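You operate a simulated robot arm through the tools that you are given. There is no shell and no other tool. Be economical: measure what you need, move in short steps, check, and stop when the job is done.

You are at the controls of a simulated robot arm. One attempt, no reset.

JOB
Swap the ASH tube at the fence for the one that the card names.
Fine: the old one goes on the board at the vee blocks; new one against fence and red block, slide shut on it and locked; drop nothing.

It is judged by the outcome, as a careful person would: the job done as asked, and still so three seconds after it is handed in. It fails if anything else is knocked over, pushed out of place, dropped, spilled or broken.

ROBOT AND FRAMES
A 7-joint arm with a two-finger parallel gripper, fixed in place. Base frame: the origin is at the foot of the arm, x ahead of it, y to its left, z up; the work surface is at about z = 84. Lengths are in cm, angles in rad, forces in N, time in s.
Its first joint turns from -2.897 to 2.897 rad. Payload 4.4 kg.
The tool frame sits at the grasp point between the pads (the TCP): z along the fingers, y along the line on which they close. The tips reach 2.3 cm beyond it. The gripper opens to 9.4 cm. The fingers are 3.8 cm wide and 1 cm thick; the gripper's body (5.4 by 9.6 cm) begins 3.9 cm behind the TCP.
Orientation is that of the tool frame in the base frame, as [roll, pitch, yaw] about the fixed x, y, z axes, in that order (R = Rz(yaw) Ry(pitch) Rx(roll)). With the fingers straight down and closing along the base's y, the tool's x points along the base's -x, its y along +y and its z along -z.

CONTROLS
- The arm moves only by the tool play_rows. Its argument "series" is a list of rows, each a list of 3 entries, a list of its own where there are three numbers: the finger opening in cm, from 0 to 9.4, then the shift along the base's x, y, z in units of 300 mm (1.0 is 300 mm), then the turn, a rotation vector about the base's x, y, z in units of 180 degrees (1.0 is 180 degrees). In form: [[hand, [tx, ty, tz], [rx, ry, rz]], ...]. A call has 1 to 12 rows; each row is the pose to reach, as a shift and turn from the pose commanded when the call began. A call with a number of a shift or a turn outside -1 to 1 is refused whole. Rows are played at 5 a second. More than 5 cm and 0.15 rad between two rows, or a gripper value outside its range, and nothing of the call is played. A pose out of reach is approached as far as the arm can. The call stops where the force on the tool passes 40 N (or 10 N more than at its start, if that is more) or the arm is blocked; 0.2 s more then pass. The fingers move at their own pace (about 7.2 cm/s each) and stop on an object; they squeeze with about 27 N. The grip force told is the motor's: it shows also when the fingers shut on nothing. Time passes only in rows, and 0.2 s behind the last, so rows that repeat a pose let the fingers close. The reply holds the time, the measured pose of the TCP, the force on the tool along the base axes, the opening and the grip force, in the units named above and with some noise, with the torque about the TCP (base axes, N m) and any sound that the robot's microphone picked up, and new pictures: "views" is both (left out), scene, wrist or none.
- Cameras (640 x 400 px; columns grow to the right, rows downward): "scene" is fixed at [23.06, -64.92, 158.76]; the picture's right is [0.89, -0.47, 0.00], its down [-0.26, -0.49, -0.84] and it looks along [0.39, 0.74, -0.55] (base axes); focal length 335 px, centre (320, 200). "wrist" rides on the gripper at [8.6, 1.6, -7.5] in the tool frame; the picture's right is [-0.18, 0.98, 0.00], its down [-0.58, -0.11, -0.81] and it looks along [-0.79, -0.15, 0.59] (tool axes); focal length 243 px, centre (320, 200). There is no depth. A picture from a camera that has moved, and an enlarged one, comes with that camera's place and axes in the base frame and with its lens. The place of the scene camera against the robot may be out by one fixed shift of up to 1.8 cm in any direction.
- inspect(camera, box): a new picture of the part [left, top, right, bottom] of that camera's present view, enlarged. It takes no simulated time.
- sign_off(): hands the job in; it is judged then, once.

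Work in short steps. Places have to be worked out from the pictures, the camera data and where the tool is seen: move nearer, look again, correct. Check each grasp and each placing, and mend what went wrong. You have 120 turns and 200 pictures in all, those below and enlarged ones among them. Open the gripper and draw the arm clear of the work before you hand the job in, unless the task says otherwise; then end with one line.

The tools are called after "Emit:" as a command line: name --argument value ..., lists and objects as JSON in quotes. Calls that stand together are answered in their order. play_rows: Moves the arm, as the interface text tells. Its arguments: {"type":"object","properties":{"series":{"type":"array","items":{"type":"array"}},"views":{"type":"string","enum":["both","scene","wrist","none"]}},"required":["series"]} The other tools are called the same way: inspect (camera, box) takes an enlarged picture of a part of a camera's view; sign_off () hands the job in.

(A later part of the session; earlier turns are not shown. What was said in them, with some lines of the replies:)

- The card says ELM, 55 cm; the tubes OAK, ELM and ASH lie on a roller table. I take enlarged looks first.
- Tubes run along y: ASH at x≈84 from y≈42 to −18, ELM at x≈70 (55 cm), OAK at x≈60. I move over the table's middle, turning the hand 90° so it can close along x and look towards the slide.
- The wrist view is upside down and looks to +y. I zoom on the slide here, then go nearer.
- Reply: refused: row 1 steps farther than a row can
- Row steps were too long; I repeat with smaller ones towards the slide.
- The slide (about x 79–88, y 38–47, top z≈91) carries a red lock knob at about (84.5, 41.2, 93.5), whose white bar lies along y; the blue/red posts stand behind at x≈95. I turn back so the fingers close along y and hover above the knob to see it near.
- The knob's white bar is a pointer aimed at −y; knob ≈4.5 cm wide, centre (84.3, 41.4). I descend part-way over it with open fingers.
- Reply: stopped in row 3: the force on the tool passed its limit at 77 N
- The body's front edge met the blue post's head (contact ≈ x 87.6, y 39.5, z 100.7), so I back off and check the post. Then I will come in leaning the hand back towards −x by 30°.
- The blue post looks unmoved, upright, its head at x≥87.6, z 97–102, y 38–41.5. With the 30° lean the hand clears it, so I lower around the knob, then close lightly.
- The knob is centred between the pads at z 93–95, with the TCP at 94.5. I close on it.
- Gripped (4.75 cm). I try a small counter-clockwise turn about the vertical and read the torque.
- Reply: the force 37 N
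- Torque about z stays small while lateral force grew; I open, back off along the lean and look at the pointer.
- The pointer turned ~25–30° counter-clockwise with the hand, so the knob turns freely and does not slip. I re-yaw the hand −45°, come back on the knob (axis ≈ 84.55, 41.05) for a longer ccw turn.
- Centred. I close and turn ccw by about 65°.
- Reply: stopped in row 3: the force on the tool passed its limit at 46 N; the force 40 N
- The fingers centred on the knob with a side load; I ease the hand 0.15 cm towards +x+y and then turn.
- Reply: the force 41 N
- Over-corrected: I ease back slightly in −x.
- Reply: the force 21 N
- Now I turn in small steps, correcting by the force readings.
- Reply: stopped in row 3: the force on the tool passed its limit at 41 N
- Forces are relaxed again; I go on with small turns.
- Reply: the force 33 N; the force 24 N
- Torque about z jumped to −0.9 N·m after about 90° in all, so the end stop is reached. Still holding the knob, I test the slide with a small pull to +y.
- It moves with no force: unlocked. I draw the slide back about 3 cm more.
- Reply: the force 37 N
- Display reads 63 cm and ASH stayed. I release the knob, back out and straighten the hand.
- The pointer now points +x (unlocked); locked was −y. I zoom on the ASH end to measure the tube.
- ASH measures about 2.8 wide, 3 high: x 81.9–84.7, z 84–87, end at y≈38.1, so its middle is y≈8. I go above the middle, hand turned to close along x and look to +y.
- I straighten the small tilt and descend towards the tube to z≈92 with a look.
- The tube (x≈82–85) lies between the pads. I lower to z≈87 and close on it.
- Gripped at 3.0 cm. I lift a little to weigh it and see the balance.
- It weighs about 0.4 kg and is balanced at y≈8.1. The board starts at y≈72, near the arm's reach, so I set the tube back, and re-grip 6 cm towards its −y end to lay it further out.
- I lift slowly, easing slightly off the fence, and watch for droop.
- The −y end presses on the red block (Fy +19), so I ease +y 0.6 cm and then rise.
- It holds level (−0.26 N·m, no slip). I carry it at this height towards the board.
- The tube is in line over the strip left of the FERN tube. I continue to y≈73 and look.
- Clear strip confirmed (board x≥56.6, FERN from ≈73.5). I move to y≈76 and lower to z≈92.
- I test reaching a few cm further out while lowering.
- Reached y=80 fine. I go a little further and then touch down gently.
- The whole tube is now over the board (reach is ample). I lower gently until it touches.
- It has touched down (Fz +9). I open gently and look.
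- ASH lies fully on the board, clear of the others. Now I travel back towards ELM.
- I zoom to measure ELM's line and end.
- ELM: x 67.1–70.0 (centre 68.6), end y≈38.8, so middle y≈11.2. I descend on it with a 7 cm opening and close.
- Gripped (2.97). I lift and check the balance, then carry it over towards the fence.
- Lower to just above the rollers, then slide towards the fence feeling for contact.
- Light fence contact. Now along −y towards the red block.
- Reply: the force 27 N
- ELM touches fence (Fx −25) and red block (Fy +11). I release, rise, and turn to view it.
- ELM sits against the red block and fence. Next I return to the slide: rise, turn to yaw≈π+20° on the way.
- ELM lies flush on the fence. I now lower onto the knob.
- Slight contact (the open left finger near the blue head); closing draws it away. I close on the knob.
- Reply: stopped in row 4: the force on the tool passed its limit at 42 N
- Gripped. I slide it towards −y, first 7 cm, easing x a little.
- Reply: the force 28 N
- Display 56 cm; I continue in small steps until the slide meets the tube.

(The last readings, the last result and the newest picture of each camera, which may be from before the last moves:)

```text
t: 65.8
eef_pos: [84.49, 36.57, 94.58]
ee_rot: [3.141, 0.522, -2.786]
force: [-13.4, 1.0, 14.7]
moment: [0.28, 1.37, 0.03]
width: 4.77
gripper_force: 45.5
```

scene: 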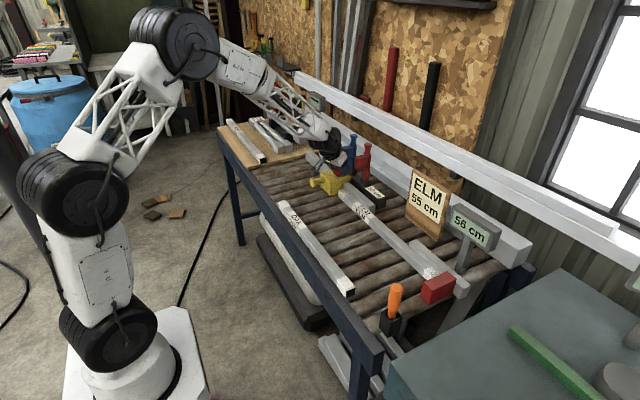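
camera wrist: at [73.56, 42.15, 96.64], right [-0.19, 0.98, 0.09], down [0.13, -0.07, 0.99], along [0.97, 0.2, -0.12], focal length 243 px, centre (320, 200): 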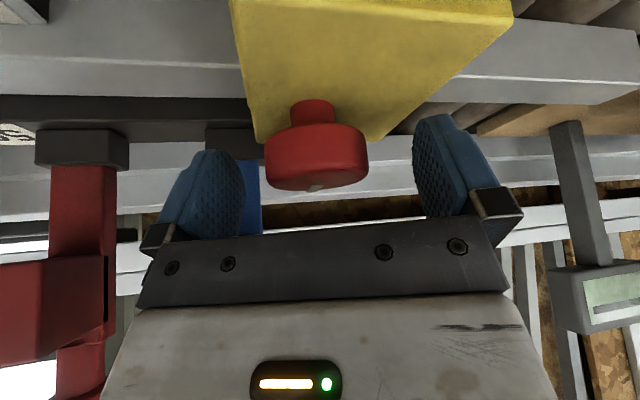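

Emit:
play_rows --series '[[3.0, [-0.001, -0.006, -0.001], [0, 0, 0]], [3.0, [-0.001, -0.012, -0.001], [0, 0, 0]], [3.0, [-0.001, -0.018, -0.001], [0, 0, 0]]]' --views "scene"

Emit:
inspect --camera "scene" --box '[300, 120, 500, 280]'

```text
t: 66.5
eef_pos: [84.55, 36.01, 94.64]
ee_rot: [-3.139, 0.523, -2.785]
force: [-8.3, 3.4, 14.9]
moment: [0.32, -0.32, -0.02]
width: 4.78
gripper_force: 45.2
```

scene: 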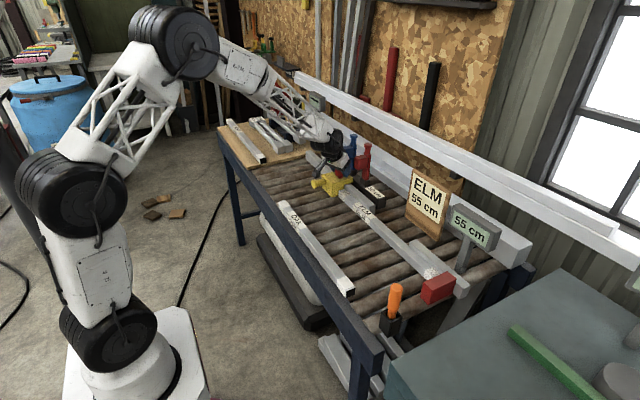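

```text
2.50 times, centred on (400, 200) of scene
camera zoom: at [23.06, -64.92, 158.76], right [0.89, -0.47, 0.0], down [-0.26, -0.49, -0.84], along [0.39, 0.74, -0.55], focal length 837 px, centre (120, 200)
```

zoom: 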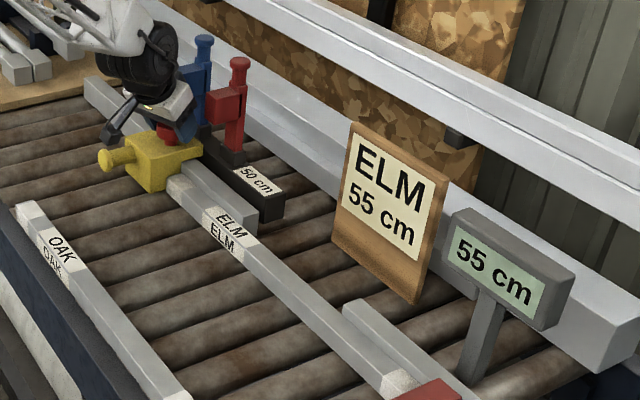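

Display 55 cm. I press a hair more to confirm firm contact.

Emit:
play_rows --series '[[3.0, [-0.001, -0.005, -0.001], [0, 0, 0]], [3.0, [-0.001, -0.008, -0.002], [0, 0, 0]]]' --views "none"

```text
t: 67.2
eef_pos: [84.59, 35.97, 94.73]
ee_rot: [-3.141, 0.527, -2.787]
force: [-1.7, 28.0, 19.9]
moment: [0.39, 0.94, 0.0]
width: 4.77
gripper_force: 45.1
```

Firm contact (Fy 28). Now I lock: turn clockwise in steps, keeping light pressure.

Emit:
play_rows --series '[[3.0, [0, 0.002, -0.001], [0, 0, -0.03]], [3.0, [0, 0.002, -0.002], [0, 0, -0.06]], [3.0, [0, 0.002, -0.002], [0, 0, -0.09]]]' --views "none"

```text
t: 68.0
eef_pos: [84.58, 35.97, 94.64]
ee_rot: [-3.141, 0.525, -3.071]
force: [-1.2, 21.2, 33.7]
moment: [0.57, 0.23, 0.0]
width: 4.76
gripper_force: 45.3
```

Emit:
play_rows --series '[[3.0, [0, 0, 0.003], [0, 0, -0.03]], [3.0, [0, 0, 0.004], [0, 0, -0.06]], [3.0, [0, 0, 0.004], [0, 0, -0.09]]]' --views "none"

```text
t: 68.8
eef_pos: [84.62, 35.92, 94.63]
ee_rot: [3.141, 0.522, 2.93]
force: [13.6, 17.6, 25.5]
moment: [0.42, -0.68, 0.0]
width: 4.77
gripper_force: 45.1
```

Emit:
play_rows --series '[[3.0, [0.001, 0, 0.002], [0, 0, -0.025]], [3.0, [0.001, 0, 0.003], [0, 0, -0.05]], [3.0, [0.001, 0, 0.003], [0, 0, -0.07]]]' --views "none"

```text
t: 69.5
eef_pos: [84.57, 36.01, 94.56]
ee_rot: [-3.14, 0.52, 2.71]
force: [15.8, 3.6, 14.1]
moment: [0.71, -0.18, -0.05]
width: 4.78
gripper_force: 44.3
```

Turned 45° so far. I release with a small opening, back off, and re-yaw by +50° for the second half.

Emit:
play_rows --series '[[5.6, [0, 0, 0], [0, 0, 0]], [6.5, [0, 0, 0], [0, 0, 0]], [6.5, [-0.045, 0.021, 0.087], [0, 0, 0]], [6.5, [-0.09, 0.042, 0.173], [0, 0, 0]], [6.5, [-0.09, 0.03, 0.173], [0, 0, 0.04]], [6.5, [-0.09, 0.018, 0.173], [0, 0, 0.08]], [6.5, [-0.09, 0.006, 0.173], [0, 0, 0.12]], [6.5, [-0.09, -0.006, 0.173], [0, 0, 0.16]], [6.5, [-0.09, -0.018, 0.173], [0, 0, 0.2]], [6.5, [-0.09, -0.03, 0.173], [0, 0, 0.24]], [6.5, [-0.09, -0.042, 0.173], [0, 0, 0.275]]]' --views "both"

Emit:
inspect --camera "scene" --box '[290, 110, 400, 210]'

```text
t: 72.0
eef_pos: [81.87, 34.92, 99.98]
ee_rot: [3.141, 0.523, -2.707]
force: [0.9, 0.5, -0.1]
moment: [-0.02, -0.02, -0.02]
width: 6.49
gripper_force: 0.0
camera wrist: at [71.15, 31.5, 101.97], right [-0.27, 0.96, 0.09], down [0.14, -0.06, 0.99], along [0.95, 0.28, -0.12], focal length 243 px, centre (320, 200)
```

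scene: 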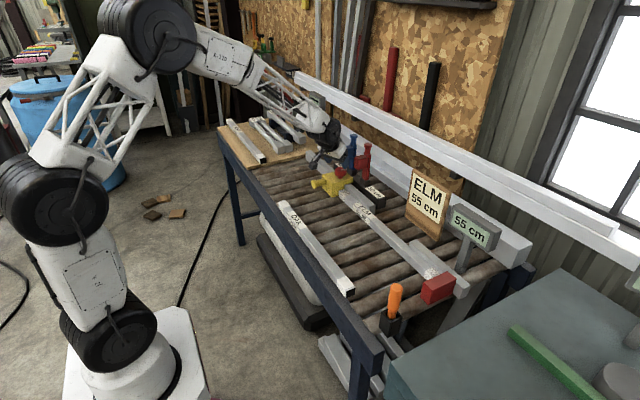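
wrist: 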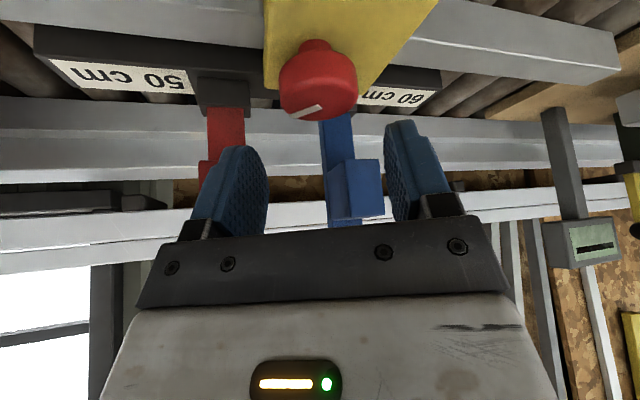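

```text
4.00 times, centred on (345, 160) of scene
camera zoom: at [23.06, -64.92, 158.76], right [0.89, -0.47, 0.0], down [-0.26, -0.49, -0.84], along [0.39, 0.74, -0.55], focal length 1339 px, centre (220, 360)
```

zoom: 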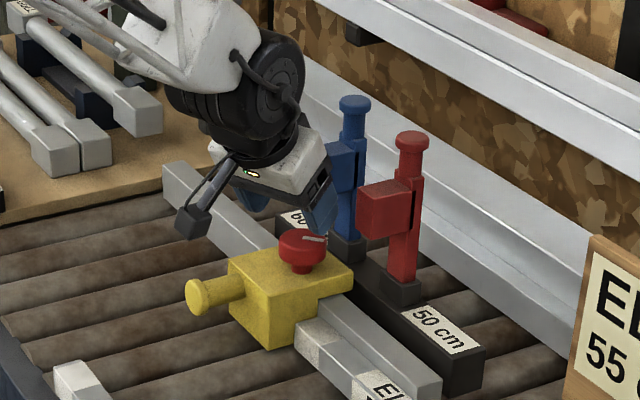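

The pointer is halfway (45°). I come down onto the knob again.

Emit:
play_rows --series '[[6.5, [0.045, 0.018, -0.089], [0, 0, 0]], [6.5, [0.09, 0.037, -0.178], [0, 0, 0]], [6.5, [0.09, 0.037, -0.178], [0, 0, 0]], [5.2, [0.09, 0.037, -0.178], [0, 0, 0]], [4.0, [0.09, 0.037, -0.178], [0, 0, 0]], [3.0, [0.09, 0.037, -0.178], [0, 0, 0]]]' --views "wrist"

```text
t: 73.3
eef_pos: [84.48, 35.96, 94.43]
ee_rot: [3.141, 0.52, -2.708]
force: [-4.4, 20.8, -2.1]
moment: [0.6, 0.01, -0.02]
width: 4.77
gripper_force: 45.3
camera wrist: at [73.74, 32.72, 96.36], right [-0.27, 0.96, 0.09], down [0.14, -0.06, 0.99], along [0.95, 0.28, -0.12], focal length 243 px, centre (320, 200)
```

wrist: 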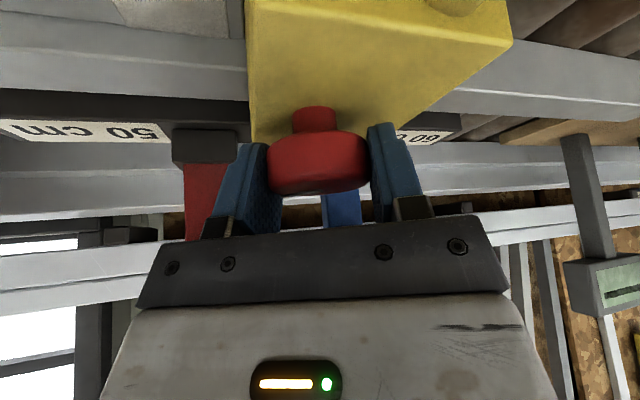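

Gripped and pressing the slide on the tube (Fy +21). I turn on clockwise.

Emit:
play_rows --series '[[3.0, [0, 0, 0], [0, 0, -0.03]], [3.0, [0, 0, 0], [0, 0, -0.06]], [3.0, [0, 0, 0], [0, 0, -0.09]]]' --views "none"

```text
t: 74.1
eef_pos: [84.49, 35.87, 94.24]
ee_rot: [-3.141, 0.523, -2.932]
force: [2.5, 15.1, -4.6]
moment: [0.06, -0.3, 0.0]
width: 4.77
gripper_force: 44.9
stopped in row 3: the force on the tool passed its limit at 43 N (the readings are from after the stop); the commanded pose is now the measured one
```

Emit:
play_rows --series '[[3.0, [0, 0.001, 0.002], [0, 0, -0.025]], [3.0, [0, 0.001, 0.002], [0, 0, -0.05]], [3.0, [0, 0.001, 0.002], [0, 0, -0.075]]]' --views "none"

```text
t: 74.9
eef_pos: [84.54, 36.02, 94.23]
ee_rot: [3.141, 0.523, 3.113]
force: [7.7, 25.9, -15.8]
moment: [-0.22, -0.3, -0.01]
width: 4.76
gripper_force: 45.0
```

Emit:
play_rows --series '[[3.0, [0, 0.002, 0], [0, 0, -0.025]], [3.0, [0, 0.002, 0], [0, 0, -0.05]], [3.0, [0, 0.002, 0], [0, 0, -0.075]]]' --views "none"

```text
t: 75.7
eef_pos: [84.52, 35.96, 94.34]
ee_rot: [-3.14, 0.52, 2.878]
force: [-20.4, -0.6, -9.2]
moment: [0.21, -0.3, 0.0]
width: 4.79
gripper_force: 45.1
```

Emit:
play_rows --series '[[3.0, [-0.002, 0, 0], [0, 0, -0.02]], [3.0, [-0.002, 0, 0], [0, 0, -0.04]]]' --views "none"

```text
t: 76.3
eef_pos: [84.57, 36.0, 94.35]
ee_rot: [-3.14, 0.522, 2.752]
force: [5.8, -13.5, -17.8]
moment: [0.05, -0.01, 0.88]
width: 4.81
gripper_force: 45.5
```

End stop felt (Mz +0.88). I ease the twist and test the lock with a slight +y pull.

Emit:
play_rows --series '[[3.0, [0, 0.0, 0.002], [0, 0, 0.004]], [3.0, [0, 0.003, 0.002], [0, 0, 0.004]]]' --views "scene"

```text
t: 76.9
eef_pos: [84.53, 36.06, 94.35]
ee_rot: [-3.14, 0.523, 2.765]
force: [21.3, -20.5, -26.3]
moment: [0.3, -0.36, 0.02]
width: 4.77
gripper_force: 45.1
```

scene: 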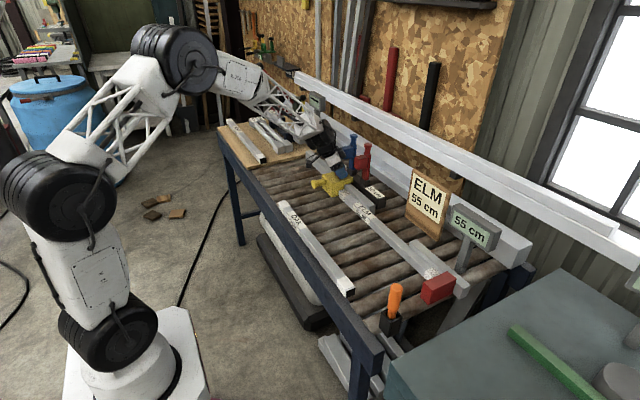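

It resists 20 N without moving: locked. I release, back off along the lean, and look.

Emit:
play_rows --series '[[5.6, [0, -0.003, 0], [0, 0, 0]], [6.5, [0, -0.003, 0], [0, 0, 0]], [6.5, [-0.045, 0.018, 0.087], [0, 0, 0]], [6.5, [-0.09, 0.036, 0.173], [0, 0, 0]], [6.5, [-0.135, 0.05, 0.26], [0, 0, 0]], [6.5, [-0.25, 0.05, 0.32], [0, 0, 0]], [6.5, [-0.37, 0.0, 0.4], [0, 0.04, 0]], [6.5, [-0.47, -0.08, 0.45], [0, 0.08, 0]]]' --views "both"

Emit:
inspect --camera "wrist" --box '[180, 0, 400, 180]'

Emit:
inspect --camera "scene" --box '[290, 120, 400, 220]'

```text
t: 78.7
eef_pos: [70.24, 33.66, 108.0]
ee_rot: [-3.044, 0.284, 2.804]
force: [-0.7, 0.0, 0.0]
moment: [-0.03, -0.02, 0.01]
width: 6.52
gripper_force: 0.1
camera wrist: at [61.22, 39.27, 112.43], right [0.52, 0.86, -0.04], down [0.3, -0.14, 0.94], along [0.8, -0.5, -0.33], focal length 243 px, centre (320, 200)
```

scene: 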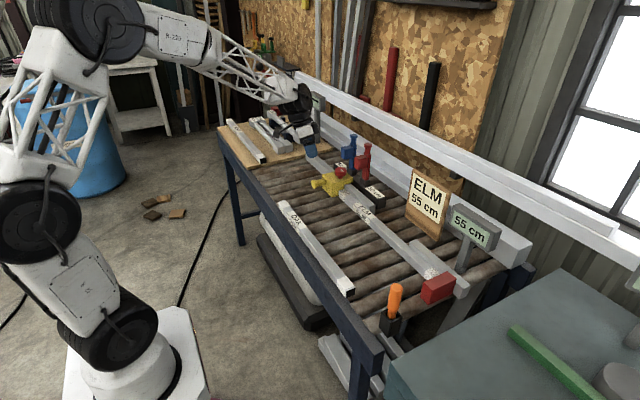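
wrist: 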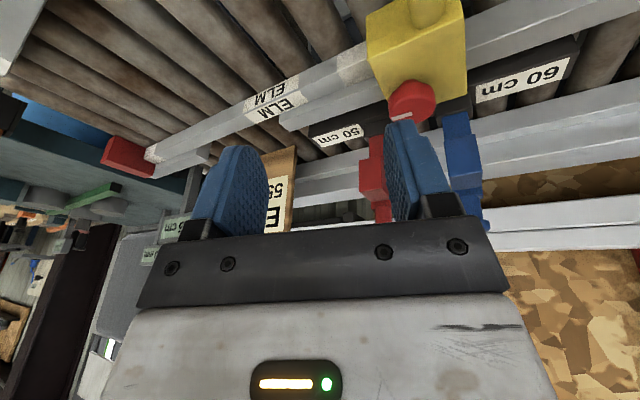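

```text
2.22 times, centred on (290, 90) of wrist
camera zoom: at [61.22, 39.27, 112.43], right [0.52, 0.86, -0.04], down [0.3, -0.14, 0.94], along [0.8, -0.5, -0.33], focal length 539 px, centre (387, 444)
```

zoom: 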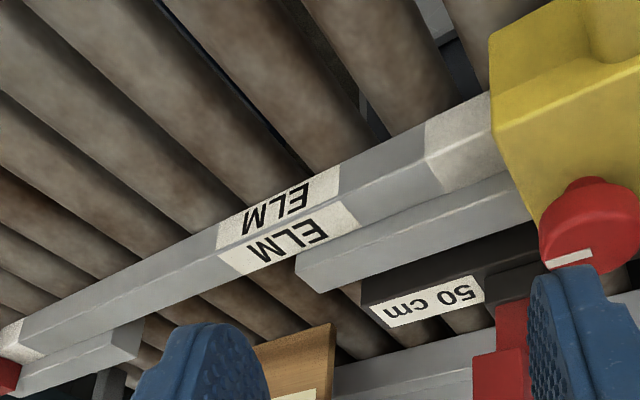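

```text
4.00 times, centred on (345, 170) of scene
camera zoom: at [23.06, -64.92, 158.76], right [0.89, -0.47, 0.0], down [-0.26, -0.49, -0.84], along [0.39, 0.74, -0.55], focal length 1339 px, centre (220, 320)
```

zoom: 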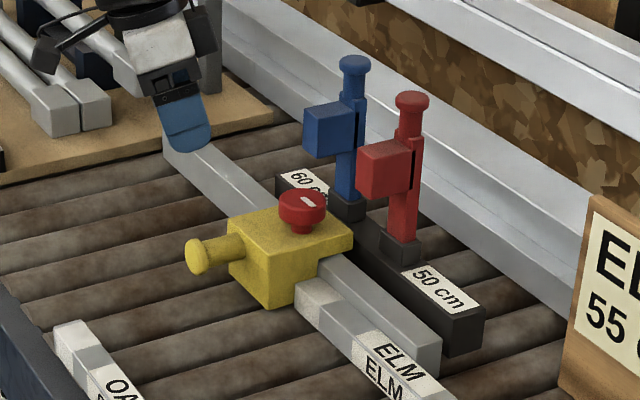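

The slide sits on ELM's end, pointer back to −y. I check the other small display and the red block end.

Emit:
inspect --camera "wrist" --box '[85, 120, 215, 280]'

Emit:
inspect --camera "scene" --box '[380, 190, 520, 320]'

```text
2.50 times, centred on (150, 200) of wrist
camera zoom: at [61.22, 39.27, 112.43], right [0.52, 0.86, -0.04], down [0.3, -0.14, 0.94], along [0.8, -0.5, -0.33], focal length 606 px, centre (745, 200)
```

zoom: 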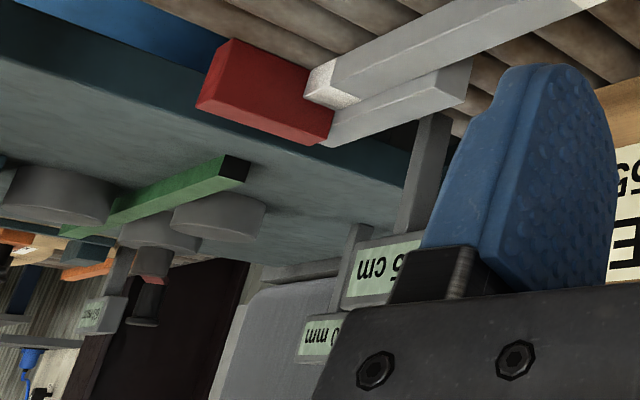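

```text
3.08 times, centred on (450, 255) of scene
camera zoom: at [23.06, -64.92, 158.76], right [0.89, -0.47, 0.0], down [-0.26, -0.49, -0.84], along [0.39, 0.74, -0.55], focal length 1030 px, centre (-80, 31)
```

zoom: 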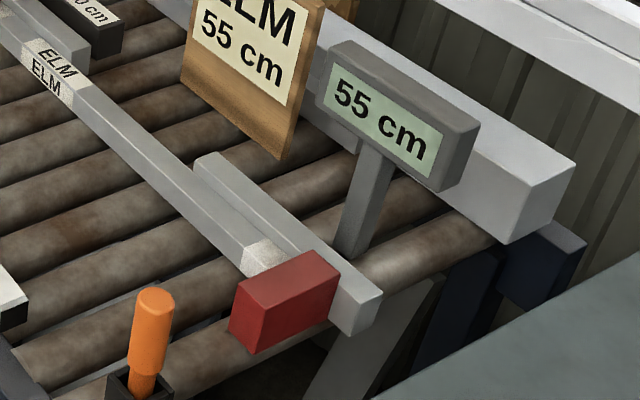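

Everything is seated: red block, fence, slide, 55 cm. I open the gripper and draw the arm clear.

Emit:
play_rows --series '[[9.4, [-0.08, 0, 0.1], [0, 0, 0]], [9.4, [-0.16, 0, 0.2], [0, 0, 0]], [9.4, [-0.24, 0, 0.3], [0, 0, 0]], [9.4, [-0.36, 0, 0.4], [0, 0, 0]], [9.4, [-0.48, 0, 0.5], [0, 0, 0]], [9.4, [-0.48, 0, 0.5], [0, 0, 0]]]' --views "scene"

Emit:
inspect --camera "scene" --box '[200, 90, 440, 260]'

```text
t: 80.1
eef_pos: [55.9, 33.78, 123.07]
ee_rot: [-3.047, 0.286, 2.803]
force: [-0.5, -0.4, -0.6]
moment: [-0.03, 0.0, -0.03]
width: 9.4
gripper_force: 0.0
```

scene: 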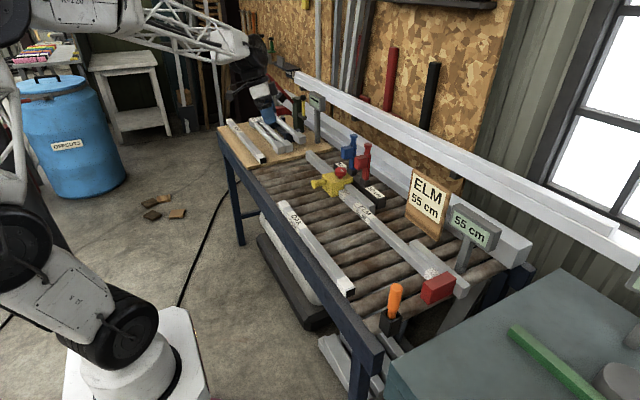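

```text
2.35 times, centred on (320, 175) of scene
camera zoom: at [23.06, -64.92, 158.76], right [0.89, -0.47, 0.0], down [-0.26, -0.49, -0.84], along [0.39, 0.74, -0.55], focal length 788 px, centre (320, 259)
```

zoom: 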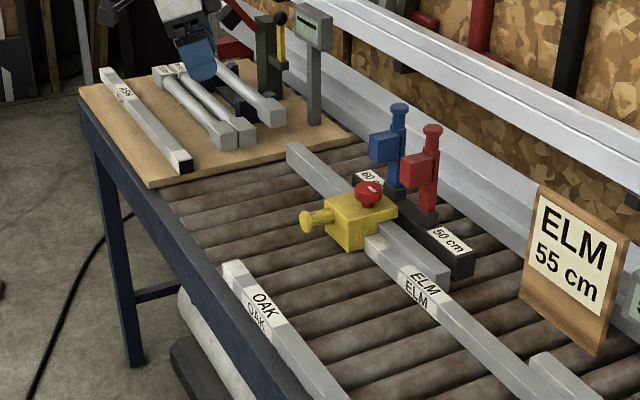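

ASH is on the board, ELM is clamped at 55 cm, and the arm is clear, so I hand the job in.

Emit:
sign_off

```text
The job is handed in.
```

I swapped ASH for ELM: ASH lies on the board at the vee blocks, and ELM sits against the fence and red block with the slide shut and locked at 55 cm; nothing was dropped, though the gripper bumped the blue post once (about 77 N) and it looked unmoved afterwards.
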